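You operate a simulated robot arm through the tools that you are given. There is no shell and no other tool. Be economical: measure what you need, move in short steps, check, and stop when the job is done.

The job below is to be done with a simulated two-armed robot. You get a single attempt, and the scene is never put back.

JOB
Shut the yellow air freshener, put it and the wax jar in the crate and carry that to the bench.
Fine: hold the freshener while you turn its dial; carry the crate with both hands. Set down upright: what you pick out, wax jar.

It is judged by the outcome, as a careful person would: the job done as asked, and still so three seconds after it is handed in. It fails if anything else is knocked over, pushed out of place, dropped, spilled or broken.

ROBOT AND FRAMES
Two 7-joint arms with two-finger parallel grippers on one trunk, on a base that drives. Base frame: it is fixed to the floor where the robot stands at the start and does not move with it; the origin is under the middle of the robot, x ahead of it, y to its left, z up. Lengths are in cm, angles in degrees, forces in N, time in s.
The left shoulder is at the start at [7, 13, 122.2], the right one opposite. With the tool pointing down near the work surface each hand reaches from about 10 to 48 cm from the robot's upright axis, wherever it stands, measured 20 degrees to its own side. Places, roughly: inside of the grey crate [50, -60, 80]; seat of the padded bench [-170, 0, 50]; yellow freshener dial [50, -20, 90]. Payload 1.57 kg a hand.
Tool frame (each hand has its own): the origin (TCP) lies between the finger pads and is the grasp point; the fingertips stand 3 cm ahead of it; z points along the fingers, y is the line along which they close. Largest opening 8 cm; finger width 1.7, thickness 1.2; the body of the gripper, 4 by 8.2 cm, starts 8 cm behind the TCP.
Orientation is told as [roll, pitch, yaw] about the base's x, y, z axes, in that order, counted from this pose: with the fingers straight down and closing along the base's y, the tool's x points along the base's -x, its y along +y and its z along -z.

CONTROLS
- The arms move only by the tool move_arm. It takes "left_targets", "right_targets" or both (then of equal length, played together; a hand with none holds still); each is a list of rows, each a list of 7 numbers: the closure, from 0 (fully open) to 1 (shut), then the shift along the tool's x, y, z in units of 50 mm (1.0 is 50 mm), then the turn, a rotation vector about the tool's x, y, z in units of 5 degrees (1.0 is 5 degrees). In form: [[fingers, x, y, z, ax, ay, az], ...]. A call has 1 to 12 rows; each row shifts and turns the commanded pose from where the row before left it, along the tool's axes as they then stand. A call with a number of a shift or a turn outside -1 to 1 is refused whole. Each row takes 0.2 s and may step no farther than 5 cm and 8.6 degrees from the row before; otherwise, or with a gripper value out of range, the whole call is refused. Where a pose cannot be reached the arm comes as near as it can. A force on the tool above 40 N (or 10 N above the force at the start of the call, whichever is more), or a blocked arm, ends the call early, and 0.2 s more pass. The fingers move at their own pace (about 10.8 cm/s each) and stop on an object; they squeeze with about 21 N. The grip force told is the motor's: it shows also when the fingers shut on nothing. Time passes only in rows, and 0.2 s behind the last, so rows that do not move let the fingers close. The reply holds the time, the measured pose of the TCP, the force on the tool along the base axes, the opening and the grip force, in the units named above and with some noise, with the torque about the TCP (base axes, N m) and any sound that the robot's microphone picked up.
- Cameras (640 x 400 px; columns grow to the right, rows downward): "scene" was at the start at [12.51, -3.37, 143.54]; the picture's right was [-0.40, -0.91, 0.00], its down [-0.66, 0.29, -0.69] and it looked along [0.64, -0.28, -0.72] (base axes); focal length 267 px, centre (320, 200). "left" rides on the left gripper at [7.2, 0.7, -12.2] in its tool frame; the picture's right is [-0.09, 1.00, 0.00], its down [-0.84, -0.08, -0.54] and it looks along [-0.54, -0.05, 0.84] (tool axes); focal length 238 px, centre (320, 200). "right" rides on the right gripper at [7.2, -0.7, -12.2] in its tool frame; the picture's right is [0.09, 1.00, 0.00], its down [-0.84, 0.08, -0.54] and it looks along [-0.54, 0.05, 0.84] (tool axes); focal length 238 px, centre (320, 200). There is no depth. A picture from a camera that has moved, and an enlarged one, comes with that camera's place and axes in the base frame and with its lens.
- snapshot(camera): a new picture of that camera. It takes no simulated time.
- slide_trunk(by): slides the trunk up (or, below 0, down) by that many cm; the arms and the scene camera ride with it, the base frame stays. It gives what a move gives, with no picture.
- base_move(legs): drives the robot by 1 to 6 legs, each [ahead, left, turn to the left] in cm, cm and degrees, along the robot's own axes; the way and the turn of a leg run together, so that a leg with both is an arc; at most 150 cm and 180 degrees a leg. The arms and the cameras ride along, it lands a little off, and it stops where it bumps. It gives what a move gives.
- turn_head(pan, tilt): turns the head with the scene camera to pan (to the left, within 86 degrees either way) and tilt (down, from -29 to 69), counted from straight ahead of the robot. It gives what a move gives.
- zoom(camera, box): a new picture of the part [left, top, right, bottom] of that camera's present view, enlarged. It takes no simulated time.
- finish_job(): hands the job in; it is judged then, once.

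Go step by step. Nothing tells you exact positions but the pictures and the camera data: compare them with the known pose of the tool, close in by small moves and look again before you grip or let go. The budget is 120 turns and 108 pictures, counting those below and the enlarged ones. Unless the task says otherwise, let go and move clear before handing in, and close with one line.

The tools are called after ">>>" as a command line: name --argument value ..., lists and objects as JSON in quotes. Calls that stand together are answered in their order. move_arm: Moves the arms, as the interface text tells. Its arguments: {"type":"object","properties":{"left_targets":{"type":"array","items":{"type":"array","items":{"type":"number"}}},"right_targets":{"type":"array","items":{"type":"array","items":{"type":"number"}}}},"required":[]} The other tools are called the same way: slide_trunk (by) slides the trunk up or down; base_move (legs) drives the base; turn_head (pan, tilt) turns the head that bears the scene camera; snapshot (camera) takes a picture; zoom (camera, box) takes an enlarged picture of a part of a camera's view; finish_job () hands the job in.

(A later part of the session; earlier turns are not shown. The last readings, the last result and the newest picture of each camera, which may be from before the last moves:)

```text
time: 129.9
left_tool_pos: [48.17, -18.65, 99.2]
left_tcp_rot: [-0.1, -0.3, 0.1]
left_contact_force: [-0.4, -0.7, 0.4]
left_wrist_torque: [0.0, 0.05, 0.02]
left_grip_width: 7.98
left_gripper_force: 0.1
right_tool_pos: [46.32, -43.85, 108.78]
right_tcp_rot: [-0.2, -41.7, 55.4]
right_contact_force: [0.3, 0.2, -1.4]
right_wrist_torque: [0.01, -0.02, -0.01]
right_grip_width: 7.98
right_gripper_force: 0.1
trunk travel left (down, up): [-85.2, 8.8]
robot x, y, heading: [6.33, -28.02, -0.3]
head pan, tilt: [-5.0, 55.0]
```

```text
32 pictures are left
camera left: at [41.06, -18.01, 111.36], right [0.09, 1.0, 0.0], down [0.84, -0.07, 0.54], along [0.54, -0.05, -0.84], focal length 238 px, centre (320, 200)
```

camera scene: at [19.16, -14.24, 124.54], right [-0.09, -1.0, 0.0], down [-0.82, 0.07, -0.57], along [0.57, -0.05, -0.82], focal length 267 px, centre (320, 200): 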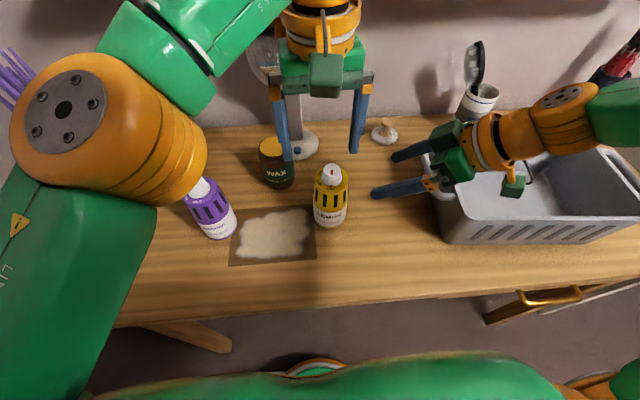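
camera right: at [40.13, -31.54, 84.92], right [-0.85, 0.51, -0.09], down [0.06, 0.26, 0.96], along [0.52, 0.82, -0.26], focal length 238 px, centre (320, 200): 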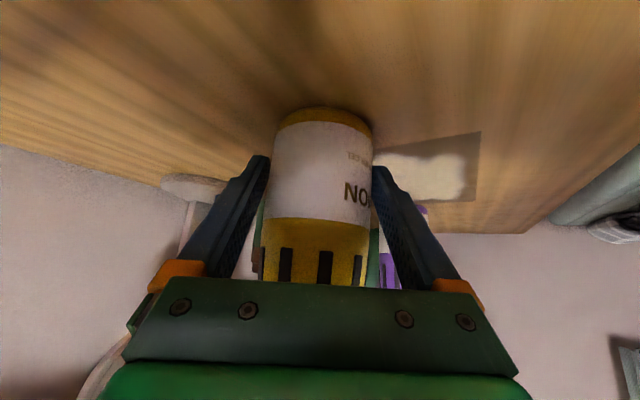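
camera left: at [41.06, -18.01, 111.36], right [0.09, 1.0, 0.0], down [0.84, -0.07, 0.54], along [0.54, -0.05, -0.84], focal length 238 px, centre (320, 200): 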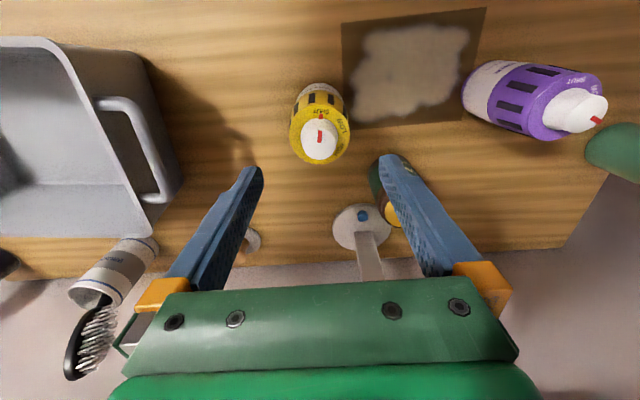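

>>> move_arm --left_targets '[[0, 0.04, 0, 0.6, 0, 0, 0], [0, 0, 0, 0.6, 0, 0, 0], [0, 0, 0, 0.6, 0, 0, 0], [0, 0, 0, 0.6, 0, 0, 0], [0, 0, 0, 0.55, 0, 0, 0], [0, 0, 0, 0, 0, 0, 0]]'

>>> snapshot --camera "left"

```text
time: 131.3
left_tool_pos: [47.78, -19.01, 84.9]
left_tcp_rot: [-0.2, -0.2, 0.0]
left_contact_force: [0.3, -0.9, -0.3]
left_wrist_torque: [-0.01, -0.02, -0.01]
left_grip_width: 8.01
left_gripper_force: 0.0
right_tool_pos: [46.33, -43.84, 108.79]
right_tcp_rot: [-0.2, -41.7, 55.3]
right_contact_force: [0.4, -0.2, -0.1]
right_wrist_torque: [-0.02, 0.02, 0.02]
right_grip_width: 8.0
right_gripper_force: 0.0
trunk travel left (down, up): [-85.2, 8.8]
robot x, y, heading: [6.99, -27.49, -0.3]
head pan, tilt: [-5.0, 55.0]
```

```text
31 pictures are left
camera left: at [40.62, -18.33, 96.91], right [0.09, 1.0, 0.0], down [0.84, -0.07, 0.54], along [0.54, -0.05, -0.84], focal length 238 px, centre (320, 200)
```

left: 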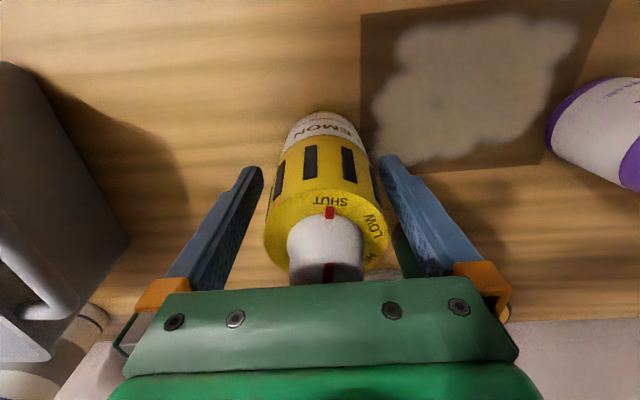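

Centred. I'll close and lift.

>>> move_arm --left_targets '[[0.5, 0, 0, 0, 0, 0, 0], [1, 0, 0, 0, 0, 0, 0], [1, 0, 0, 0, 0, 0, 0], [1, 0, 0, -0.2, 0, 0, 0], [1, 0, 0, -0.5, 0, 0, 0], [1, 0, 0, -0.6, 0, 0, 0], [1, 0, 0, -0.6, 0, 0, 0], [1, 0, 0, -0.6, 0, 0, 0], [1, 0, 0, -0.6, 0, 0, 0], [1, 0, 0, 0, 0, 0, 0]]'

>>> snapshot --camera "scene"

```text
time: 133.5
left_tool_pos: [48.01, -18.77, 100.02]
left_tcp_rot: [-0.2, -0.1, 0.1]
left_contact_force: [0.4, 0.6, -1.4]
left_wrist_torque: [-0.03, 0.01, 0.0]
left_grip_width: 6.48
left_gripper_force: 20.9
right_tool_pos: [46.34, -43.86, 108.85]
right_tcp_rot: [-0.1, -41.7, 55.3]
right_contact_force: [-0.4, -0.1, 0.5]
right_wrist_torque: [0.0, -0.01, 0.04]
right_grip_width: 8.01
right_gripper_force: 0.0
trunk travel left (down, up): [-85.2, 8.8]
robot x, y, heading: [6.74, -27.94, 0.1]
head pan, tilt: [-5.0, 55.0]
```

```text
30 pictures are left
camera scene: at [19.17, -28.78, 142.33], right [-0.09, -1.0, 0.0], down [-0.82, 0.07, -0.57], along [0.57, -0.05, -0.82], focal length 267 px, centre (320, 200)
```

scene: 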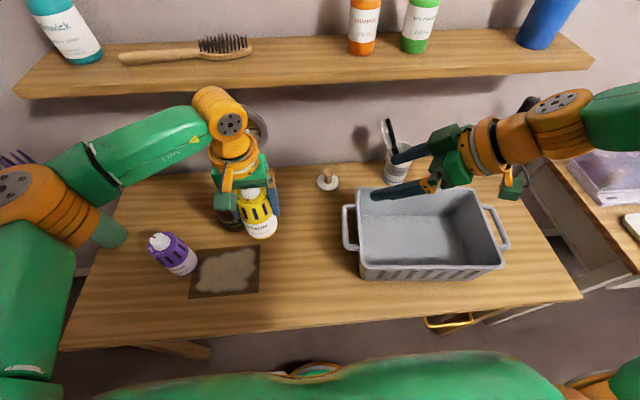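

The freshener is in hand. The crate spans about x 38–59, y -40…-71, with its rim near 87. I'll lift a bit more and drive right so the left hand is over the crate's left half.

>>> move_arm --left_targets '[[1, 0, 0, -0.5, 0, 0, 0], [1, 0, 0, -0.5, 0, 0, 0]]'

>>> base_move --legs '[[0, -31, 0]]'

>>> snapshot --camera "scene"

>>> snapshot --camera "left"

```text
time: 134.1
left_tool_pos: [47.87, -18.92, 105.26]
left_tcp_rot: [-0.2, -0.2, 0.1]
left_contact_force: [-0.5, 0.2, -0.5]
left_wrist_torque: [0.0, -0.01, -0.01]
left_grip_width: 6.49
left_gripper_force: 20.8
right_tool_pos: [46.34, -43.86, 108.86]
right_tcp_rot: [-0.2, -41.7, 55.3]
right_contact_force: [0.2, 0.1, 0.4]
right_wrist_torque: [0.01, 0.0, -0.01]
right_grip_width: 8.01
right_gripper_force: 0.0
trunk travel left (down, up): [-85.2, 8.8]
robot x, y, heading: [6.84, -28.1, 0.0]
head pan, tilt: [-5.0, 55.0]
```

```text
time: 136.2
left_tool_pos: [47.61, -49.64, 105.08]
left_tcp_rot: [-0.3, -0.1, 0.0]
left_contact_force: [0.0, -0.1, -1.7]
left_wrist_torque: [-0.01, 0.04, -0.01]
left_grip_width: 6.47
left_gripper_force: 20.6
right_tool_pos: [46.06, -74.46, 108.93]
right_tcp_rot: [-0.3, -41.6, 55.4]
right_contact_force: [0.4, -0.7, 0.0]
right_wrist_torque: [-0.02, -0.01, -0.01]
right_grip_width: 8.01
right_gripper_force: 0.0
trunk travel left (down, up): [-85.2, 8.8]
robot x, y, heading: [6.48, -59.31, -0.3]
head pan, tilt: [-5.0, 55.0]
```

```text
29 pictures are left
camera scene: at [19.0, -59.44, 142.34], right [-0.09, -1.0, 0.0], down [-0.82, 0.07, -0.57], along [0.57, -0.05, -0.82], focal length 267 px, centre (320, 200)
```

scene: 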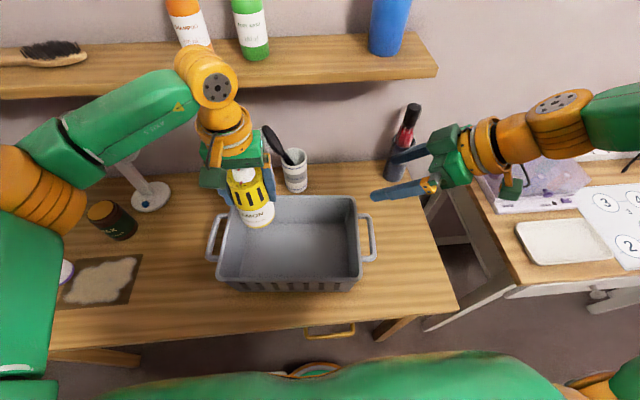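

```text
28 pictures are left
camera left: at [40.52, -48.91, 117.15], right [0.09, 1.0, -0.01], down [0.84, -0.07, 0.54], along [0.54, -0.05, -0.84], focal length 238 px, centre (320, 200)
```

left: 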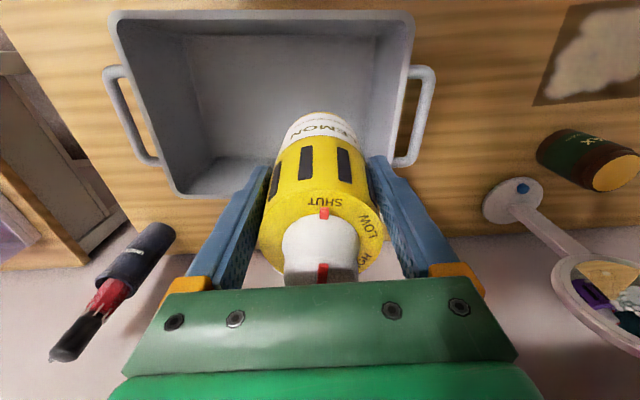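

The freshener hangs over the crate interior with room on all sides. I'll lower it to just above the floor.

>>> move_arm --left_targets '[[1, 0, 0, 0.6, 0, 0, 0], [1, 0, 0, 0.6, 0, 0, 0], [1, 0, 0, 0.6, 0, 0, 0], [1, 0, 0, 0.6, 0, 0, 0], [1, 0, 0, 0.6, 0, 0, 0], [1, 0, 0, 0.55, 0, 0, 0], [1, 0, 0, 0, 0, 0, 0]]'

>>> move_arm --left_targets '[[1, 0, 0, 0.06, 0, 0, 0], [1, 0, 0, 0.06, 0, 0, 0], [1, 0, 0, 0, 0, 0, 0]]'

```text
time: 137.8
left_tool_pos: [47.76, -50.0, 86.73]
left_tcp_rot: [-0.2, -0.1, 0.0]
left_contact_force: [0.4, -0.7, -2.3]
left_wrist_torque: [-0.03, -0.03, -0.02]
left_grip_width: 6.47
left_gripper_force: 20.7
right_tool_pos: [46.04, -74.86, 108.28]
right_tcp_rot: [-0.2, -41.8, 55.4]
right_contact_force: [-0.2, 0.2, -0.3]
right_wrist_torque: [-0.02, -0.01, 0.0]
right_grip_width: 8.01
right_gripper_force: 0.0
trunk travel left (down, up): [-85.2, 8.8]
robot x, y, heading: [6.58, -58.75, -0.3]
head pan, tilt: [-5.0, 55.0]
```

```text
time: 138.6
left_tool_pos: [47.77, -49.88, 86.05]
left_tcp_rot: [-0.1, -0.1, 0.0]
left_contact_force: [0.9, -0.2, -2.2]
left_wrist_torque: [0.04, 0.02, -0.02]
left_grip_width: 6.48
left_gripper_force: 20.9
right_tool_pos: [46.11, -74.75, 108.18]
right_tcp_rot: [-0.2, -41.7, 55.3]
right_contact_force: [-0.6, -0.4, 0.1]
right_wrist_torque: [0.01, -0.01, -0.01]
right_grip_width: 8.01
right_gripper_force: 0.0
trunk travel left (down, up): [-85.2, 8.8]
robot x, y, heading: [6.82, -59.11, -0.3]
head pan, tilt: [-5.0, 55.0]
```

Not on the floor yet; a few more small steps.

>>> move_arm --left_targets '[[1, 0, 0, 0.05, 0, 0, 0], [1, 0, 0, 0, 0, 0, 0]]'

>>> move_arm --left_targets '[[1, 0, 0, 0.05, 0, 0, 0], [1, 0, 0, 0, 0, 0, 0]]'

```text
time: 139.2
left_tool_pos: [47.77, -49.84, 85.81]
left_tcp_rot: [-0.1, -0.2, 0.0]
left_contact_force: [-0.1, -0.4, -2.2]
left_wrist_torque: [0.03, 0.01, -0.02]
left_grip_width: 6.49
left_gripper_force: 20.9
right_tool_pos: [46.21, -74.88, 108.11]
right_tcp_rot: [-0.3, -41.7, 55.3]
right_contact_force: [0.1, -0.6, 0.7]
right_wrist_torque: [-0.02, 0.01, 0.0]
right_grip_width: 8.0
right_gripper_force: 0.0
trunk travel left (down, up): [-85.2, 8.8]
robot x, y, heading: [6.81, -59.1, -0.4]
head pan, tilt: [-5.0, 55.0]
```

```text
time: 139.8
left_tool_pos: [47.76, -49.89, 85.53]
left_tcp_rot: [-0.2, -0.1, -0.1]
left_contact_force: [0.1, 0.8, -0.3]
left_wrist_torque: [-0.01, 0.01, -0.03]
left_grip_width: 6.48
left_gripper_force: 21.0
right_tool_pos: [46.21, -74.81, 108.12]
right_tcp_rot: [-0.2, -41.6, 55.3]
right_contact_force: [0.3, 0.4, -0.1]
right_wrist_torque: [0.01, -0.01, 0.0]
right_grip_width: 7.98
right_gripper_force: 0.1
trunk travel left (down, up): [-85.2, 8.8]
robot x, y, heading: [6.69, -58.83, -0.4]
head pan, tilt: [-5.0, 55.0]
```

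It touches the floor (the weight is off the hand). I'll release slowly and lift.

>>> move_arm --left_targets '[[1, 0, 0, 0.01, 0, 0, 0], [0.15, 0, 0, 0, 0, 0, 0], [0, 0, 0, 0, 0, 0, 0], [0, 0, 0, 0, 0, 0, 0], [0, 0, 0, -0.4, 0, 0, 0], [0, 0, 0, -0.7, 0, 0, 0], [0, 0, 0, -0.9, 0, 0, 0], [0, 0, 0, -0.9, 0, 0, 0], [0, 0, 0, -0.9, 0, 0, 0]]'

>>> snapshot --camera "left"

```text
time: 141.8
left_tool_pos: [47.66, -49.97, 104.59]
left_tcp_rot: [-0.2, -0.2, 0.1]
left_contact_force: [-0.7, 0.2, 0.0]
left_wrist_torque: [0.06, -0.02, 0.0]
left_grip_width: 7.98
left_gripper_force: 0.0
right_tool_pos: [46.06, -74.81, 108.19]
right_tcp_rot: [-0.3, -41.7, 55.3]
right_contact_force: [0.0, -0.9, -0.2]
right_wrist_torque: [0.02, 0.04, 0.02]
right_grip_width: 8.01
right_gripper_force: 0.1
trunk travel left (down, up): [-85.2, 8.8]
robot x, y, heading: [6.28, -58.56, -0.2]
head pan, tilt: [-5.0, 55.0]
```

```text
27 pictures are left
camera left: at [40.49, -49.24, 116.63], right [0.09, 1.0, 0.0], down [0.84, -0.08, 0.54], along [0.54, -0.05, -0.84], focal length 238 px, centre (320, 200)
```

left: 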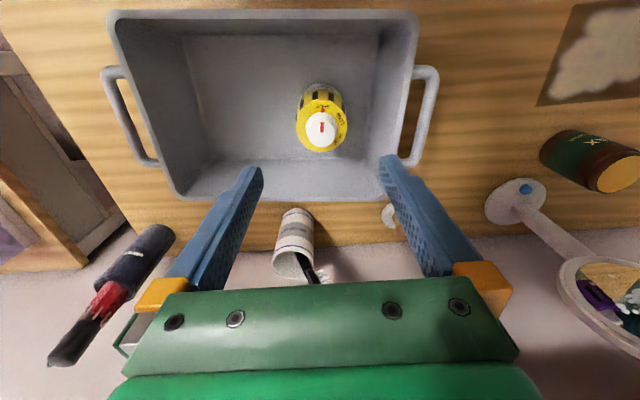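

The freshener stands upright in the crate. Now I go back left for the jar near (60, -8.5), moving a bit closer to the table.

>>> base_move --legs '[[0, 37, 0], [5, 0, 0]]'

>>> snapshot --camera "left"

```text
time: 144.7
left_tool_pos: [52.29, -13.91, 104.81]
left_tcp_rot: [-0.3, -0.6, -0.3]
left_contact_force: [-1.0, -0.4, -0.3]
left_wrist_torque: [-0.01, -0.07, 0.03]
left_grip_width: 8.02
left_gripper_force: 0.1
right_tool_pos: [50.46, -38.71, 108.52]
right_tcp_rot: [-0.6, -41.9, 55.3]
right_contact_force: [-0.1, -1.1, 1.1]
right_wrist_torque: [-0.01, -0.02, -0.05]
right_grip_width: 7.99
right_gripper_force: 0.1
trunk travel left (down, up): [-85.2, 8.8]
robot x, y, heading: [11.31, -22.17, -0.4]
head pan, tilt: [-5.0, 55.0]
```

```text
26 pictures are left
camera left: at [44.96, -13.1, 116.82], right [0.1, 1.0, 0.0], down [0.83, -0.08, 0.55], along [0.55, -0.06, -0.83], focal length 238 px, centre (320, 200)
```

left: 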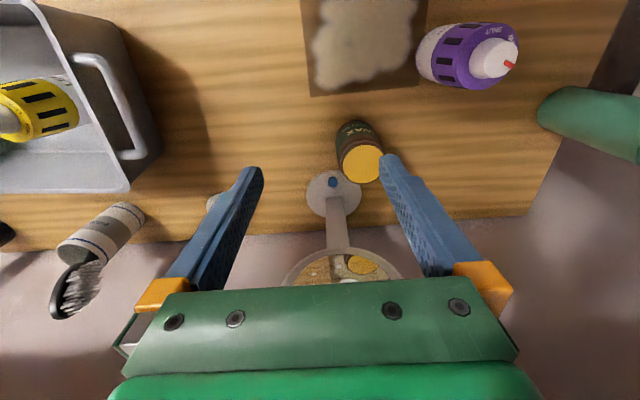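

The jar is centred at about (60.5, -8.7), top near 85, with the mirror close behind. I'll tilt the left hand forward 20° for clearance and approach to a standoff above it.

>>> move_arm --left_targets '[[0, 0, 0, 0, 0, -1, 0], [0, 0, 0, 0, 0, -1, 0], [0, 0, 0, 0, 0, -1, 0], [0, 0, 0, 0, 0, -1, 0], [0, 0.02, 0.26, 0.6, 0, 0, 0], [0, 0.02, 0.26, 0.6, 0, 0, 0], [0, 0.02, 0.26, 0.6, 0, 0, 0], [0, 0.02, 0.26, 0.6, 0, 0, 0], [0, 0, 0, 0, 0, 0, 0]]'

>>> snapshot --camera "left"

>>> snapshot --camera "scene"

```text
time: 146.7
left_tool_pos: [56.86, -8.87, 92.36]
left_tcp_rot: [-0.2, -20.2, -0.2]
left_contact_force: [-0.3, 0.6, -0.2]
left_wrist_torque: [-0.02, 0.01, 0.01]
left_grip_width: 8.01
left_gripper_force: 0.1
right_tool_pos: [51.14, -38.71, 107.63]
right_tcp_rot: [-0.2, -41.6, 55.0]
right_contact_force: [0.4, -0.1, 0.2]
right_wrist_torque: [-0.01, -0.02, -0.03]
right_grip_width: 7.98
right_gripper_force: 0.1
trunk travel left (down, up): [-85.2, 8.8]
robot x, y, heading: [11.75, -22.55, -0.6]
head pan, tilt: [-5.0, 55.0]
```

```text
25 pictures are left
camera left: at [45.95, -8.04, 101.23], right [0.09, 1.0, 0.03], down [0.6, -0.08, 0.8], along [0.8, -0.06, -0.6], focal length 238 px, centre (320, 200)
```

left: 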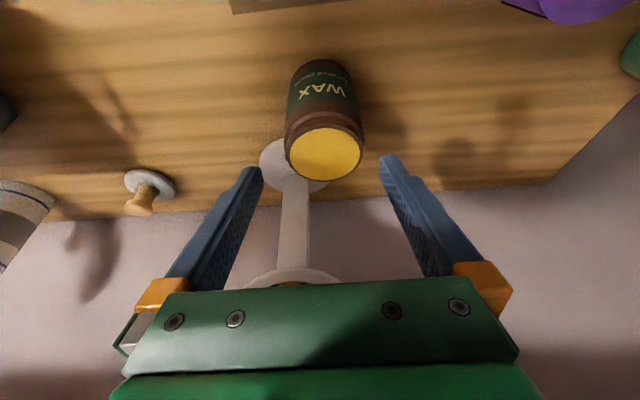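

```text
24 pictures are left
camera scene: at [24.05, -23.45, 142.34], right [-0.1, -1.0, 0.0], down [-0.82, 0.08, -0.57], along [0.57, -0.06, -0.82], focal length 267 px, centre (320, 200)
```

scene: 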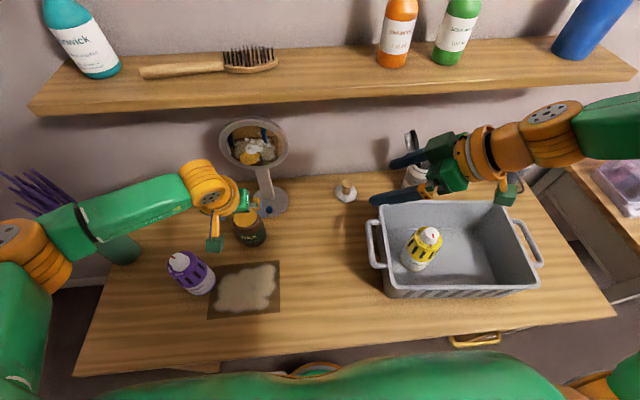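

>>> move_arm --left_targets '[[0, 0.02, 0.037, 0.5, 0, 0, 0], [0, 0.02, 0.037, 0.5, 0, 0, 0], [0, 0, 0, 0, 0, 0, 0]]'

>>> snapshot --camera "left"

```text
time: 147.5
left_tool_pos: [58.06, -8.39, 87.71]
left_tcp_rot: [-0.2, -20.2, -0.3]
left_contact_force: [-0.3, -0.4, -0.1]
left_wrist_torque: [0.01, 0.02, -0.03]
left_grip_width: 7.99
left_gripper_force: 0.0
right_tool_pos: [51.11, -38.72, 107.56]
right_tcp_rot: [-0.2, -41.7, 55.1]
right_contact_force: [0.2, 0.0, -0.3]
right_wrist_torque: [0.0, -0.03, -0.02]
right_grip_width: 8.0
right_gripper_force: 0.2
trunk travel left (down, up): [-85.2, 8.8]
robot x, y, heading: [11.76, -22.46, -0.7]
head pan, tilt: [-5.0, 55.0]
```

```text
23 pictures are left
camera left: at [47.15, -7.66, 96.61], right [0.09, 1.0, 0.03], down [0.6, -0.08, 0.8], along [0.8, -0.06, -0.6], focal length 238 px, centre (320, 200)
```

left: 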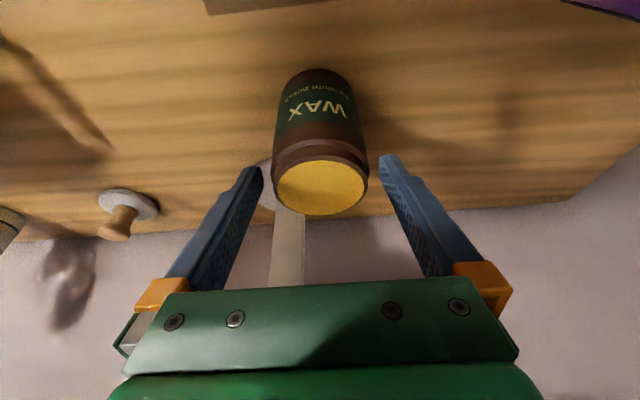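

Well centred. Continue down and grip.

>>> move_arm --left_targets '[[0, 0, 0, 0.45, 0, 0, 0], [0, 0, 0, 0.45, 0, 0, 0], [0, 0, 0, 0.45, 0, 0, 0], [0, 0, 0, 0, 0, 0, 0]]'

>>> snapshot --camera "left"

```text
time: 148.5
left_tool_pos: [60.33, -8.31, 81.43]
left_tcp_rot: [-0.1, -20.1, -0.2]
left_contact_force: [0.9, 0.2, 0.6]
left_wrist_torque: [0.01, 0.03, -0.01]
left_grip_width: 8.0
left_gripper_force: 0.1
right_tool_pos: [51.09, -38.64, 107.51]
right_tcp_rot: [-0.2, -41.8, 55.0]
right_contact_force: [0.2, -0.2, -0.4]
right_wrist_torque: [-0.02, 0.01, 0.0]
right_grip_width: 7.95
right_gripper_force: 0.1
trunk travel left (down, up): [-85.2, 8.8]
robot x, y, heading: [11.34, -22.35, -0.8]
head pan, tilt: [-5.0, 55.0]
```

```text
22 pictures are left
camera left: at [49.46, -7.49, 90.4], right [0.09, 1.0, 0.03], down [0.6, -0.08, 0.8], along [0.8, -0.06, -0.6], focal length 238 px, centre (320, 200)
```

left: 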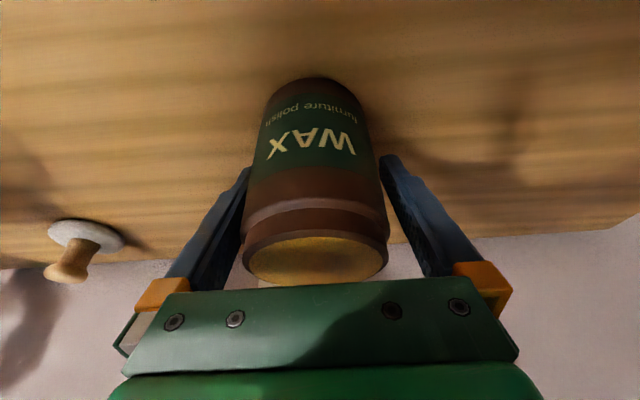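

>>> move_arm --left_targets '[[0.5, 0, 0, 0, 0, 0, 0], [1, 0, 0, 0, 0, 0, 0], [1, 0, 0, 0, 0, 0, 0], [1, 0, 0, -0.2, 0, 0, 0], [1, 0, 0, -0.6, 0, 0, 0], [1, 0, 0, -0.8, 0, 0, 0], [1, 0, 0, -0.8, 0, 0, 0], [1, 0, 0, -0.8, 0, 0, 0], [1, 0, 0, -0.8, 0, 0, 0], [1, 0, 0, -0.8, 0, 0, 0], [1, 0, 0, 0, 0, 0, 0]]'

>>> snapshot --camera "left"

```text
time: 150.9
left_tool_pos: [52.22, -8.37, 103.85]
left_tcp_rot: [-0.1, -20.1, -0.2]
left_contact_force: [-0.6, -0.1, -2.4]
left_wrist_torque: [-0.02, -0.04, -0.05]
left_grip_width: 6.95
left_gripper_force: 20.6
right_tool_pos: [51.2, -38.68, 107.59]
right_tcp_rot: [-0.2, -41.6, 54.9]
right_contact_force: [0.2, 0.5, 0.3]
right_wrist_torque: [0.0, -0.01, 0.03]
right_grip_width: 7.99
right_gripper_force: 0.0
trunk travel left (down, up): [-85.2, 8.8]
robot x, y, heading: [11.97, -22.49, -0.5]
head pan, tilt: [-5.0, 55.0]
```

```text
21 pictures are left
camera left: at [41.26, -7.57, 112.72], right [0.09, 1.0, 0.03], down [0.6, -0.08, 0.8], along [0.8, -0.06, -0.6], focal length 238 px, centre (320, 200)
```

left: 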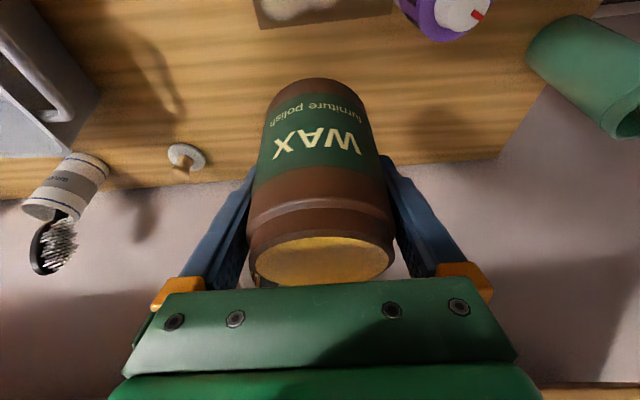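

The jar is held (6.95 cm). I'll back off a little, then drive right toward the crate.

>>> base_move --legs '[[-4.5, 0, 0], [0, -43.5, 0]]'

>>> move_arm --left_targets '[[1, 0, -0.5, 0, 0, 0, 0], [1, 0, -0.5, 0, 0, 0, 0], [1, 0, -0.5, 0, 0, 0, 0], [1, 0, -0.5, 0, 0, 0, 0], [1, 0, 0, 0, 0, 0, 0]]'

>>> snapshot --camera "left"

>>> snapshot --camera "scene"

```text
time: 154.0
left_tool_pos: [47.6, -51.91, 103.67]
left_tcp_rot: [-0.3, -20.1, 0.3]
left_contact_force: [0.0, -0.5, -2.1]
left_wrist_torque: [-0.04, -0.02, 0.02]
left_grip_width: 6.98
left_gripper_force: 21.2
right_tool_pos: [46.76, -82.06, 107.56]
right_tcp_rot: [-0.3, -41.6, 55.4]
right_contact_force: [0.1, 0.2, 0.3]
right_wrist_torque: [-0.01, -0.02, -0.02]
right_grip_width: 8.0
right_gripper_force: 0.1
trunk travel left (down, up): [-85.2, 8.8]
robot x, y, heading: [6.88, -66.23, 0.0]
head pan, tilt: [-5.0, 55.0]
```

```text
time: 155.2
left_tool_pos: [47.52, -61.91, 102.96]
left_tcp_rot: [-0.2, -20.1, 0.2]
left_contact_force: [0.6, -0.1, -2.2]
left_wrist_torque: [0.01, -0.02, 0.01]
left_grip_width: 6.97
left_gripper_force: 21.2
right_tool_pos: [46.76, -82.28, 106.92]
right_tcp_rot: [-0.3, -41.6, 55.4]
right_contact_force: [-0.3, 0.0, -0.2]
right_wrist_torque: [-0.02, 0.01, 0.0]
right_grip_width: 8.01
right_gripper_force: 0.0
trunk travel left (down, up): [-85.2, 8.8]
robot x, y, heading: [7.0, -66.45, 0.2]
head pan, tilt: [-5.0, 55.0]
```

```text
20 pictures are left
camera left: at [36.69, -61.17, 111.81], right [0.08, 1.0, 0.03], down [0.6, -0.07, 0.8], along [0.8, -0.05, -0.6], focal length 238 px, centre (320, 200)
```

left: 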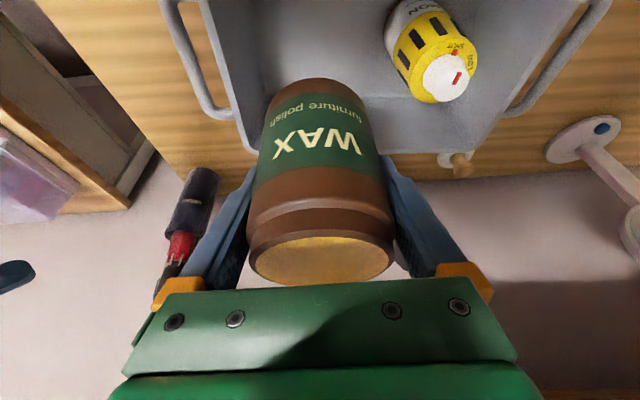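

```text
19 pictures are left
camera scene: at [19.52, -67.22, 142.33], right [-0.09, -1.0, 0.0], down [-0.82, 0.07, -0.57], along [0.57, -0.05, -0.82], focal length 267 px, centre (320, 200)
```

scene: 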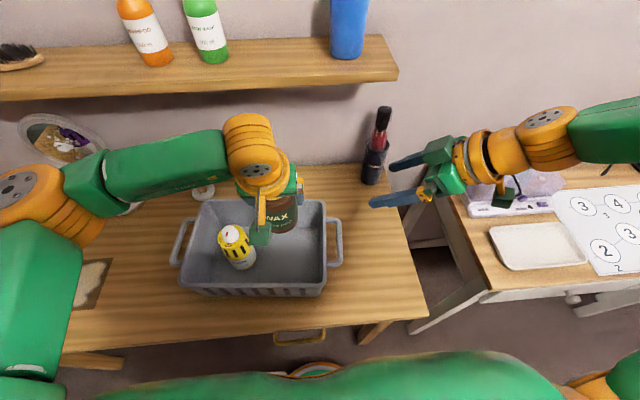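

The jar is above the crate's right half. I'll shift it slightly toward the centre and lower it vertically.

>>> move_arm --left_targets '[[1, -0.19, 0.33, 0.07, 0, 0, 0], [1, 0, 0, 0, 0, 0, 0], [1, 0.2, 0, 0.55, 0, 0, 0], [1, 0.2, 0, 0.55, 0, 0, 0], [1, 0.2, 0, 0.55, 0, 0, 0], [1, 0.2, 0, 0.55, 0, 0, 0], [1, 0.2, 0, 0.55, 0, 0, 0], [1, 0, 0, 0, 0, 0, 0]]'

>>> zoom --camera "scene" --box '[140, 150, 380, 310]'

```text
time: 157.0
left_tool_pos: [48.59, -60.29, 88.39]
left_tcp_rot: [-0.1, -20.1, 0.2]
left_contact_force: [-0.4, -0.5, -2.2]
left_wrist_torque: [-0.02, 0.0, 0.01]
left_grip_width: 6.94
left_gripper_force: 20.9
right_tool_pos: [46.6, -82.33, 107.02]
right_tcp_rot: [-0.2, -41.6, 55.3]
right_contact_force: [-0.7, -0.3, -0.5]
right_wrist_torque: [0.0, -0.01, 0.0]
right_grip_width: 8.0
right_gripper_force: 0.0
trunk travel left (down, up): [-85.2, 8.8]
robot x, y, heading: [7.36, -66.4, -0.3]
head pan, tilt: [-5.0, 55.0]
```

```text
2.50 times, centred on (260, 230) of scene
camera zoom: at [19.52, -67.25, 142.33], right [-0.09, -1.0, 0.0], down [-0.82, 0.07, -0.57], along [0.57, -0.05, -0.82], focal length 666 px, centre (470, 125)
```

zoom: 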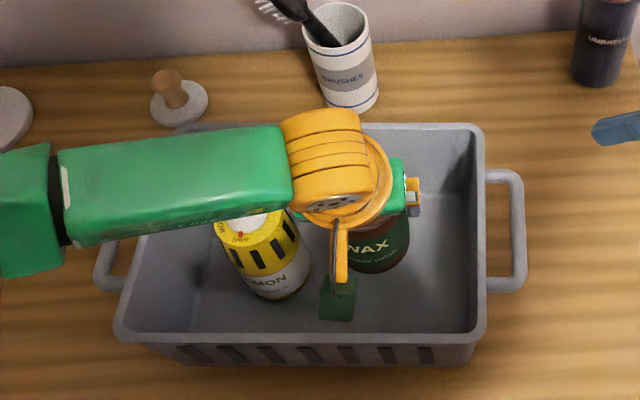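

>>> move_arm --left_targets '[[1, 0.13, 0, 0.36, 0, 0, 0], [1, 0.13, 0, 0.36, 0, 0, 0], [1, 0.11, 0, 0.31, 0, 0, 0], [1, 0, 0, 0, 0, 0, 0]]'

>>> move_arm --left_targets '[[1, 0.018, 0, 0.05, 0, 0, 0], [1, 0, 0, 0, 0, 0, 0]]'

```text
time: 158.0
left_tool_pos: [48.59, -60.4, 83.01]
left_tcp_rot: [-0.1, -20.0, 0.2]
left_contact_force: [0.3, 0.7, -2.9]
left_wrist_torque: [-0.01, -0.01, 0.0]
left_grip_width: 6.94
left_gripper_force: 20.7
right_tool_pos: [46.59, -82.28, 106.92]
right_tcp_rot: [-0.2, -41.6, 55.5]
right_contact_force: [-0.4, 0.0, 0.2]
right_wrist_torque: [0.03, 0.0, 0.01]
right_grip_width: 7.98
right_gripper_force: 0.0
trunk travel left (down, up): [-85.2, 8.8]
robot x, y, heading: [7.19, -66.74, -0.3]
head pan, tilt: [-5.0, 55.0]
```

```text
time: 158.6
left_tool_pos: [48.6, -60.21, 82.77]
left_tcp_rot: [-0.2, -20.1, 0.4]
left_contact_force: [-0.3, -0.6, -3.5]
left_wrist_torque: [-0.05, -0.05, -0.03]
left_grip_width: 6.98
left_gripper_force: 21.4
right_tool_pos: [46.63, -82.28, 106.81]
right_tcp_rot: [-0.1, -41.6, 55.4]
right_contact_force: [-0.4, -0.3, -0.2]
right_wrist_torque: [0.01, -0.01, -0.03]
right_grip_width: 8.01
right_gripper_force: 0.0
trunk travel left (down, up): [-85.2, 8.8]
robot x, y, heading: [6.86, -66.7, -0.2]
head pan, tilt: [-5.0, 55.0]
```

>>> move_arm --left_targets '[[1, 0.027, 0, 0.075, 0, 0, 0], [1, 0, 0, 0, 0, 0, 0]]'

>>> move_arm --left_targets '[[1, 0.014, 0, 0.04, 0, 0, 0], [1, 0, 0, 0, 0, 0, 0]]'

```text
time: 159.2
left_tool_pos: [48.51, -60.23, 82.37]
left_tcp_rot: [-0.2, -20.0, 0.3]
left_contact_force: [-0.1, 0.0, -2.2]
left_wrist_torque: [0.01, -0.03, 0.02]
left_grip_width: 6.96
left_gripper_force: 21.0
right_tool_pos: [46.58, -82.31, 107.0]
right_tcp_rot: [-0.2, -41.6, 55.5]
right_contact_force: [-0.3, 0.7, 0.5]
right_wrist_torque: [0.0, 0.01, 0.02]
right_grip_width: 7.98
right_gripper_force: 0.1
trunk travel left (down, up): [-85.2, 8.8]
robot x, y, heading: [7.2, -66.58, -0.3]
head pan, tilt: [-5.0, 55.0]
```

```text
time: 159.8
left_tool_pos: [48.44, -60.34, 82.03]
left_tcp_rot: [-0.2, -20.1, 0.2]
left_contact_force: [-0.7, -0.3, -2.0]
left_wrist_torque: [0.01, -0.02, 0.02]
left_grip_width: 6.98
left_gripper_force: 20.9
right_tool_pos: [46.66, -82.34, 106.95]
right_tcp_rot: [-0.2, -41.7, 55.5]
right_contact_force: [0.1, 0.8, -0.7]
right_wrist_torque: [0.01, -0.01, -0.01]
right_grip_width: 7.98
right_gripper_force: 0.0
trunk travel left (down, up): [-85.2, 8.8]
robot x, y, heading: [7.21, -66.34, -0.1]
head pan, tilt: [-5.0, 55.0]
```

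Still carrying the weight; another two millimetres at a time.

>>> move_arm --left_targets '[[1, 0.014, 0, 0.04, 0, 0, 0], [1, 0, 0, 0, 0, 0, 0]]'

>>> move_arm --left_targets '[[1, 0.01, 0, 0.03, 0, 0, 0], [1, 0, 0, 0, 0, 0, 0]]'

```text
time: 160.4
left_tool_pos: [48.36, -60.42, 82.0]
left_tcp_rot: [-0.2, -20.1, 0.2]
left_contact_force: [0.3, -0.2, -1.1]
left_wrist_torque: [0.0, -0.01, -0.01]
left_grip_width: 6.95
left_gripper_force: 20.9
right_tool_pos: [46.74, -82.32, 106.92]
right_tcp_rot: [-0.2, -41.6, 55.5]
right_contact_force: [1.1, 0.5, 0.2]
right_wrist_torque: [0.0, 0.01, -0.01]
right_grip_width: 8.01
right_gripper_force: 0.0
trunk travel left (down, up): [-85.2, 8.8]
robot x, y, heading: [7.2, -66.9, 0.2]
head pan, tilt: [-5.0, 55.0]
```

```text
time: 161.0
left_tool_pos: [48.45, -60.34, 81.95]
left_tcp_rot: [-0.1, -20.2, 0.1]
left_contact_force: [2.3, 1.6, 9.3]
left_wrist_torque: [0.39, -0.19, -0.05]
left_grip_width: 6.94
left_gripper_force: 20.8
right_tool_pos: [46.62, -82.29, 106.98]
right_tcp_rot: [-0.3, -41.7, 55.5]
right_contact_force: [-0.3, 0.3, 0.2]
right_wrist_torque: [0.03, -0.03, -0.02]
right_grip_width: 8.05
right_gripper_force: 0.0
trunk travel left (down, up): [-85.2, 8.8]
robot x, y, heading: [7.0, -66.5, -0.2]
head pan, tilt: [-5.0, 55.0]
```

It stands on the floor. I'll ease off a millimetre, open, and retreat upward.

>>> move_arm --left_targets '[[1, -0.007, 0, -0.02, 0, 0, 0], [0.1, 0, 0, 0, 0, 0, 0], [0, 0, 0, 0, 0, 0, 0], [0, 0, 0, 0, 0, 0, 0], [0, -0.05, 0, -0.3, 0, 0, 0], [0, -0.1, 0, -0.5, 0, 0, 0], [0, -0.1, 0, -0.8, 0, 0, 0], [0, -0.1, 0, -0.8, 0, 0, 0], [0, -0.1, 0, -0.8, 0, 0, 0], [0, 0, 0, -0.8, 0, 0, 0]]'

>>> snapshot --camera "scene"

```text
time: 163.2
left_tool_pos: [43.66, -60.25, 101.72]
left_tcp_rot: [-0.1, -20.2, 0.1]
left_contact_force: [-0.5, -0.3, 0.4]
left_wrist_torque: [-0.02, -0.02, -0.01]
left_grip_width: 7.98
left_gripper_force: 0.1
right_tool_pos: [46.52, -82.29, 106.94]
right_tcp_rot: [-0.4, -41.6, 55.4]
right_contact_force: [-0.3, 0.8, 0.1]
right_wrist_torque: [0.01, -0.03, 0.01]
right_grip_width: 7.99
right_gripper_force: 0.0
trunk travel left (down, up): [-85.2, 8.8]
robot x, y, heading: [7.17, -66.46, -0.3]
head pan, tilt: [-5.0, 55.0]
```

```text
17 pictures are left
camera scene: at [19.37, -67.26, 142.35], right [-0.09, -1.0, 0.0], down [-0.82, 0.07, -0.57], along [0.57, -0.05, -0.82], focal length 267 px, centre (320, 200)
```

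scene: 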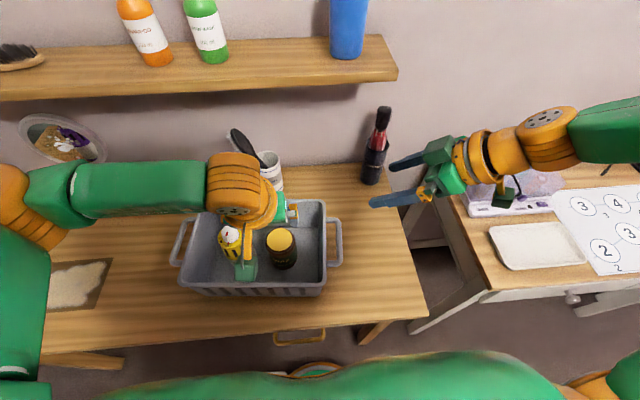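

Both items stand upright in the crate. Next I centre the base on the crate, then unwind the right arm to a vertical tool.

>>> base_move --legs '[[0, 10.5, 0]]'

>>> move_arm --right_targets '[[0, 0.45, -0.27, -0.52, 0, 0, 0], [0, 0.45, -0.27, -0.52, 0, 0, 0], [0, 0.45, -0.27, -0.52, 0, 0, 0], [0, 0.45, -0.27, -0.52, 0, 0, 0], [0, 0.45, -0.27, -0.52, 0, 0, 0], [0, 0.45, -0.27, -0.52, 0, 0, 0]]'

>>> move_arm --right_targets '[[0, 0, 0, 0, 0.82, 0, 0.91], [0, 0, 0, 0, 0.82, 0, 0.91], [0, 0, 0, 0, 0.82, 0, 0.91], [0, 0, 0, 0, 0.82, 0, 0.91], [0, 0, 0, 0, 0.82, 0, 0.91], [0, 0, 0, 0, 0.82, 0, 0.91], [0, 0, 0, 0, 0.82, 0, 0.91], [0, 0, 0, 0, 0.82, 0, 0.91], [0, 0, 0, 0, 0.82, 0, 0.91]]'

```text
time: 164.4
left_tool_pos: [43.72, -50.16, 101.68]
left_tcp_rot: [0.0, -20.1, 0.1]
left_contact_force: [-0.4, 0.4, -0.6]
left_wrist_torque: [0.04, 0.0, 0.0]
left_grip_width: 8.0
left_gripper_force: 0.0
right_tool_pos: [46.68, -72.28, 106.91]
right_tcp_rot: [-0.1, -41.7, 55.3]
right_contact_force: [0.5, 0.4, 0.2]
right_wrist_torque: [0.02, -0.05, 0.02]
right_grip_width: 8.01
right_gripper_force: 0.0
trunk travel left (down, up): [-85.2, 8.8]
robot x, y, heading: [6.97, -56.44, -0.2]
head pan, tilt: [-5.0, 55.0]
```

```text
time: 165.8
left_tool_pos: [43.74, -49.81, 100.96]
left_tcp_rot: [-0.1, -20.1, 0.2]
left_contact_force: [0.2, 0.5, 0.0]
left_wrist_torque: [0.02, -0.01, -0.04]
left_grip_width: 7.98
left_gripper_force: 0.0
right_tool_pos: [41.48, -93.33, 108.95]
right_tcp_rot: [-0.2, -41.8, 55.4]
right_contact_force: [0.3, -0.7, 0.0]
right_wrist_torque: [0.0, 0.02, 0.01]
right_grip_width: 8.01
right_gripper_force: 0.1
trunk travel left (down, up): [-85.2, 8.8]
robot x, y, heading: [7.44, -56.26, 0.1]
head pan, tilt: [-5.0, 55.0]
```

```text
time: 167.8
left_tool_pos: [43.72, -49.79, 100.95]
left_tcp_rot: [-0.2, -20.1, 0.2]
left_contact_force: [-0.1, -0.3, -0.6]
left_wrist_torque: [0.01, 0.03, -0.01]
left_grip_width: 8.0
left_gripper_force: 0.1
right_tool_pos: [41.56, -93.35, 108.95]
right_tcp_rot: [-0.5, -41.9, 0.3]
right_contact_force: [0.0, -0.3, 0.2]
right_wrist_torque: [0.05, -0.02, -0.04]
right_grip_width: 7.98
right_gripper_force: 0.0
trunk travel left (down, up): [-85.2, 8.8]
robot x, y, heading: [7.1, -56.01, -0.2]
head pan, tilt: [-5.0, 55.0]
```

>>> move_arm --right_targets '[[0, -0.1, 0.1, -0.2, 0, 1, 0], [0, -0.1, 0.1, -0.2, 0, 1, 0], [0, -0.1, 0.2, -0.2, 0, 1, 0], [0, -0.1, 0.2, -0.3, 0, 1, 0], [0, -0.1, 0.2, -0.3, 0, 1, 0], [0, 0, 0.2, -0.3, 0, 1, 0], [0, 0, 0.2, -0.2, 0, 1, 0], [0, 0, 0.1, 0, 0, 1, 0], [0, 0, 0, 0, 0, 0.4, 0]]' --left_targets '[[0, 0, 0, -0.2, 0, 1, 0], [0, 0, 0, -0.2, 0, 1, 0], [0, 0, 0, -0.1, 0, 1, 0], [0, 0, 0, 0, 0, 1, 0], [0, 0, 0.5, 0, 0, 0, 0], [0, 0, 0.5, 0, 0, 0, 0], [0, 0, 0.5, 0, 0, 0, 0], [0, 0, 0.5, 0, 0, 0, 0], [0, 0, 0, 0, 0, 0, 0]]'

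>>> snapshot --camera "scene"

```text
time: 169.8
left_tool_pos: [43.06, -40.03, 103.52]
left_tcp_rot: [-0.2, -0.1, 0.1]
left_contact_force: [-0.2, -0.1, 0.1]
left_wrist_torque: [0.02, 0.0, 0.02]
left_grip_width: 8.0
left_gripper_force: 0.0
right_tool_pos: [42.37, -96.33, 101.96]
right_tcp_rot: [0.9, -18.7, 0.4]
right_contact_force: [0.3, 0.5, 0.0]
right_wrist_torque: [0.05, -0.02, -0.01]
right_grip_width: 7.99
right_gripper_force: 0.0
right hand out of reach, approached as far as the arm can: row 1, 2, 3, 4, 5, 6, 7, 8, 9
trunk travel left (down, up): [-85.2, 8.8]
robot x, y, heading: [6.84, -56.29, -0.4]
head pan, tilt: [-5.0, 55.0]
```

```text
16 pictures are left
camera scene: at [19.55, -56.86, 142.34], right [-0.09, -1.0, 0.0], down [-0.82, 0.07, -0.57], along [0.57, -0.05, -0.82], focal length 267 px, centre (320, 200)
```

scene: 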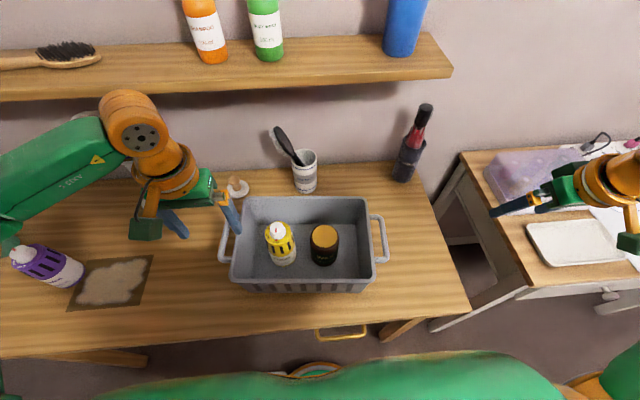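

>>> move_arm --right_targets '[[0, -0.1, 0, -0.2, 0, -1, 0], [0, -0.1, 0, -0.2, 0, -1, 0], [0, -0.1, 0, -0.2, 0, -1, 0], [0, -0.1, 0, -0.1, 0, -1, 0], [0, 0, 0, 0, 0, -1, 0], [0, 0.06, -0.5, -0.46, 0, 0, 0], [0, 0.06, -0.5, -0.46, 0, 0, 0], [0, 0.06, -0.5, -0.46, 0, 0, 0], [0, 0.06, -0.5, -0.3, 0, 0, 0], [0, 0, 0, 0, 0, 0, 0]]'

>>> move_arm --right_targets '[[0, 0, 0.5, 0, 0, 0, 0], [0, 0, 0.5, 0, 0, 0, 0], [0, 0, 0.5, 0, 0, 0, 0], [0, 0, 0.5, 0, 0, 0, 0], [0, 0, 0.5, 0, 0, 0, 0], [0, 0, 0.5, 0, 0, 0, 0], [0, 0, 0.5, 0, 0, 0, 0]]'

>>> move_arm --right_targets '[[0, -0.2, 0, -0.2, 0, 1, 0], [0, -0.2, 0, -0.2, 0, 1, 0], [0, -0.2, 0.1, -0.2, 0, 1, 0], [0, -0.2, 0.1, -0.3, 0, 1, 0], [0, -0.2, 0.2, -0.3, 0, 1, 0], [0, -0.1, 0.2, -0.3, 0, 1, 0], [0, 0, 0.2, -0.2, 0, 1, 0], [0, 0, 0.2, 0, 0, 1, 0], [0, 0, 0, 0, 0, 1, 0]]'

>>> snapshot --camera "scene"

```text
time: 172.0
left_tool_pos: [43.08, -40.0, 103.45]
left_tcp_rot: [-0.2, -0.1, 0.1]
left_contact_force: [-0.3, -0.1, -0.5]
left_wrist_torque: [0.02, 0.01, -0.02]
left_grip_width: 8.01
left_gripper_force: 0.1
right_tool_pos: [36.3, -106.56, 111.43]
right_tcp_rot: [0.7, -43.4, 0.1]
right_contact_force: [0.3, -0.6, 0.5]
right_wrist_torque: [0.01, 0.0, -0.02]
right_grip_width: 8.0
right_gripper_force: 0.1
trunk travel left (down, up): [-85.2, 8.8]
robot x, y, heading: [6.76, -56.48, -0.3]
head pan, tilt: [-5.0, 55.0]
```

```text
time: 173.6
left_tool_pos: [42.98, -39.95, 103.5]
left_tcp_rot: [-0.2, -0.1, 0.1]
left_contact_force: [-0.5, 0.1, 0.5]
left_wrist_torque: [-0.01, 0.02, 0.01]
left_grip_width: 8.0
left_gripper_force: 0.1
right_tool_pos: [37.59, -89.81, 108.95]
right_tcp_rot: [0.7, -43.5, 0.0]
right_contact_force: [0.0, -0.5, 0.0]
right_wrist_torque: [-0.01, 0.0, -0.02]
right_grip_width: 8.0
right_gripper_force: 0.0
right hand out of reach, approached as far as the arm can: row 4, 5, 6, 7
trunk travel left (down, up): [-85.2, 8.8]
robot x, y, heading: [7.18, -56.34, 0.0]
head pan, tilt: [-5.0, 55.0]
```

```text
time: 175.6
left_tool_pos: [43.19, -39.99, 103.43]
left_tcp_rot: [-0.3, -0.1, 0.1]
left_contact_force: [1.0, -0.1, -0.8]
left_wrist_torque: [0.06, -0.01, 0.0]
left_grip_width: 8.01
left_gripper_force: 0.1
right_tool_pos: [40.17, -90.97, 100.53]
right_tcp_rot: [1.3, -21.3, 0.6]
right_contact_force: [-0.6, -0.6, 0.3]
right_wrist_torque: [0.03, 0.0, -0.04]
right_grip_width: 8.01
right_gripper_force: 0.1
right hand out of reach, approached as far as the arm can: row 1, 2, 3, 4, 5, 6, 7, 8, 9
trunk travel left (down, up): [-85.2, 8.8]
robot x, y, heading: [7.14, -55.76, 0.0]
head pan, tilt: [-5.0, 55.0]
```

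```text
15 pictures are left
camera scene: at [19.63, -56.87, 142.33], right [-0.09, -1.0, 0.0], down [-0.82, 0.07, -0.57], along [0.57, -0.05, -0.82], focal length 267 px, centre (320, 200)
```

scene: 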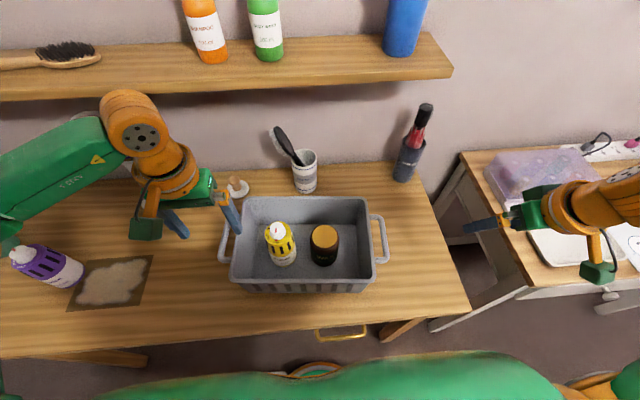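

I'll replay the exact sequence that restored the natural right-arm posture earlier.

>>> move_arm --right_targets '[[0, -0.1, -0.3, -0.2, 0, -1, 0], [0, -0.1, -0.3, -0.2, 0, -1, 0], [0, -0.1, -0.3, -0.2, 0, -1, 0], [0, -0.1, -0.3, -0.1, 0, -1, 0], [0, 0, -0.5, -0.2, 0, 0, 0], [0, 0.06, -0.5, -0.2, 0, 0, 0], [0, 0.06, -0.5, -0.2, 0, 0, 0], [0, 0.06, -0.5, -0.2, 0, 0, 0]]'

>>> move_arm --right_targets '[[0, -0.1, 0, -0.3, 0, 1, 0], [0, -0.1, 0, -0.3, 0, 1, 0], [0, -0.1, 0, -0.3, 0, 1, 0], [0, -0.1, 0, -0.3, 0, 1, 0], [0, 0, 0.1, -0.3, 0, 1, 0], [0, 0, 0.1, -0.3, 0, 1, 0], [0, 0, 0.1, -0.3, 0, 1, 0], [0, 0, 0.1, -0.3, 0, 1, 0], [0, 0, 0, 0, 0, 0.3, 0]]'

>>> move_arm --right_targets '[[0, 0, -0.1, 0.2, 0, -1, 0], [0, 0, -0.1, 0.2, 0, -1, 0], [0, 0, 0, 0.2, 0, -1, 0], [0, 0, 0, 0.2, 0, -1, 0], [0, 0.1, 0, 0.2, 0, -1, 0], [0, 0.1, 0, 0.2, 0, -1, 0], [0, 0.1, 0, 0.2, 0, -1, 0], [0, 0.1, 0, 0.2, 0, -1, 0], [0, 0, 0, 0.2, 0, -1, 0]]'

>>> move_arm --right_targets '[[0, 0, 0.5, 0, 0, 0, 0], [0, 0, 0.5, 0, 0, 0, 0], [0, 0, 0.5, 0, 0, 0, 0], [0, 0, 0.5, 0, 0, 0, 0], [0, 0, 0.5, 0, 0, 0, 0], [0, 0, 0.5, 0, 0, 0, 0], [0, 0, 0.5, 0, 0, 0, 0], [0, 0, 0.5, 0, 0, 0, 0]]'

>>> move_arm --right_targets '[[0, -0.2, 0, -0.2, 0, 1, 0], [0, -0.2, 0, -0.2, 0, 1, 0], [0, -0.2, 0.1, -0.2, 0, 1, 0], [0, -0.2, 0.1, -0.3, 0, 1, 0], [0, -0.2, 0.2, -0.3, 0, 1, 0], [0, -0.1, 0.2, -0.3, 0, 1, 0], [0, 0, 0.2, -0.2, 0, 1, 0], [0, 0, 0.2, 0, 0, 1, 0], [0, 0, 0, 0, 0, 1, 0]]'

```text
time: 177.4
left_tool_pos: [42.93, -39.93, 103.51]
left_tcp_rot: [-0.2, 0.0, 0.0]
left_contact_force: [1.0, 0.1, 0.2]
left_wrist_torque: [0.0, -0.01, 0.01]
left_grip_width: 8.0
left_gripper_force: 0.0
right_tool_pos: [37.39, -106.97, 106.82]
right_tcp_rot: [1.0, -40.9, 0.1]
right_contact_force: [-1.6, -0.1, -0.3]
right_wrist_torque: [0.02, -0.01, 0.03]
right_grip_width: 8.0
right_gripper_force: 0.1
trunk travel left (down, up): [-85.2, 8.8]
robot x, y, heading: [7.07, -56.13, -0.1]
head pan, tilt: [-5.0, 55.0]
```

```text
time: 179.4
left_tool_pos: [42.94, -40.11, 103.38]
left_tcp_rot: [-0.2, 0.0, 0.1]
left_contact_force: [-0.2, -0.2, 1.0]
left_wrist_torque: [0.0, -0.02, 0.0]
left_grip_width: 8.01
left_gripper_force: 0.1
right_tool_pos: [34.24, -105.33, 118.89]
right_tcp_rot: [0.8, 0.4, 0.9]
right_contact_force: [0.0, -0.2, 0.0]
right_wrist_torque: [-0.01, 0.02, -0.01]
right_grip_width: 8.02
right_gripper_force: 0.1
trunk travel left (down, up): [-85.2, 8.8]
robot x, y, heading: [7.08, -56.24, -0.1]
head pan, tilt: [-5.0, 55.0]
```

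```text
time: 181.4
left_tool_pos: [42.87, -40.04, 103.53]
left_tcp_rot: [-0.2, -0.1, 0.1]
left_contact_force: [0.0, -0.3, 0.7]
left_wrist_torque: [0.01, 0.01, -0.01]
left_grip_width: 7.99
left_gripper_force: 0.0
right_tool_pos: [35.22, -106.03, 109.6]
right_tcp_rot: [1.0, -44.6, 0.2]
right_contact_force: [0.3, 0.4, 0.4]
right_wrist_torque: [-0.04, 0.01, 0.0]
right_grip_width: 7.98
right_gripper_force: 0.1
trunk travel left (down, up): [-85.2, 8.8]
robot x, y, heading: [7.41, -55.78, -0.2]
head pan, tilt: [-5.0, 55.0]
```

```text
time: 183.2
left_tool_pos: [43.0, -40.0, 103.47]
left_tcp_rot: [-0.1, -0.1, 0.1]
left_contact_force: [0.9, -0.7, 0.6]
left_wrist_torque: [-0.04, 0.01, 0.0]
left_grip_width: 8.0
left_gripper_force: 0.1
right_tool_pos: [37.75, -88.57, 108.89]
right_tcp_rot: [1.1, -44.4, 0.1]
right_contact_force: [0.6, -0.3, -0.2]
right_wrist_torque: [0.0, 0.01, 0.02]
right_grip_width: 8.0
right_gripper_force: 0.0
right hand out of reach, approached as far as the arm can: row 5, 6, 7, 8
trunk travel left (down, up): [-85.2, 8.8]
robot x, y, heading: [7.56, -55.8, -0.1]
head pan, tilt: [-5.0, 55.0]
```

```text
time: 185.2
left_tool_pos: [43.14, -39.98, 103.45]
left_tcp_rot: [-0.2, -0.1, 0.1]
left_contact_force: [1.3, 0.8, 0.5]
left_wrist_torque: [-0.02, 0.02, -0.02]
left_grip_width: 7.99
left_gripper_force: 0.0
right_tool_pos: [37.73, -85.66, 116.68]
right_tcp_rot: [-3.3, -12.9, -2.7]
right_contact_force: [0.4, 0.6, 0.3]
right_wrist_torque: [-0.01, 0.04, 0.01]
right_grip_width: 8.02
right_gripper_force: 0.0
right hand out of reach, approached as far as the arm can: row 1, 2, 3
trunk travel left (down, up): [-85.2, 8.8]
robot x, y, heading: [6.71, -55.96, -0.2]
head pan, tilt: [-5.0, 55.0]
```

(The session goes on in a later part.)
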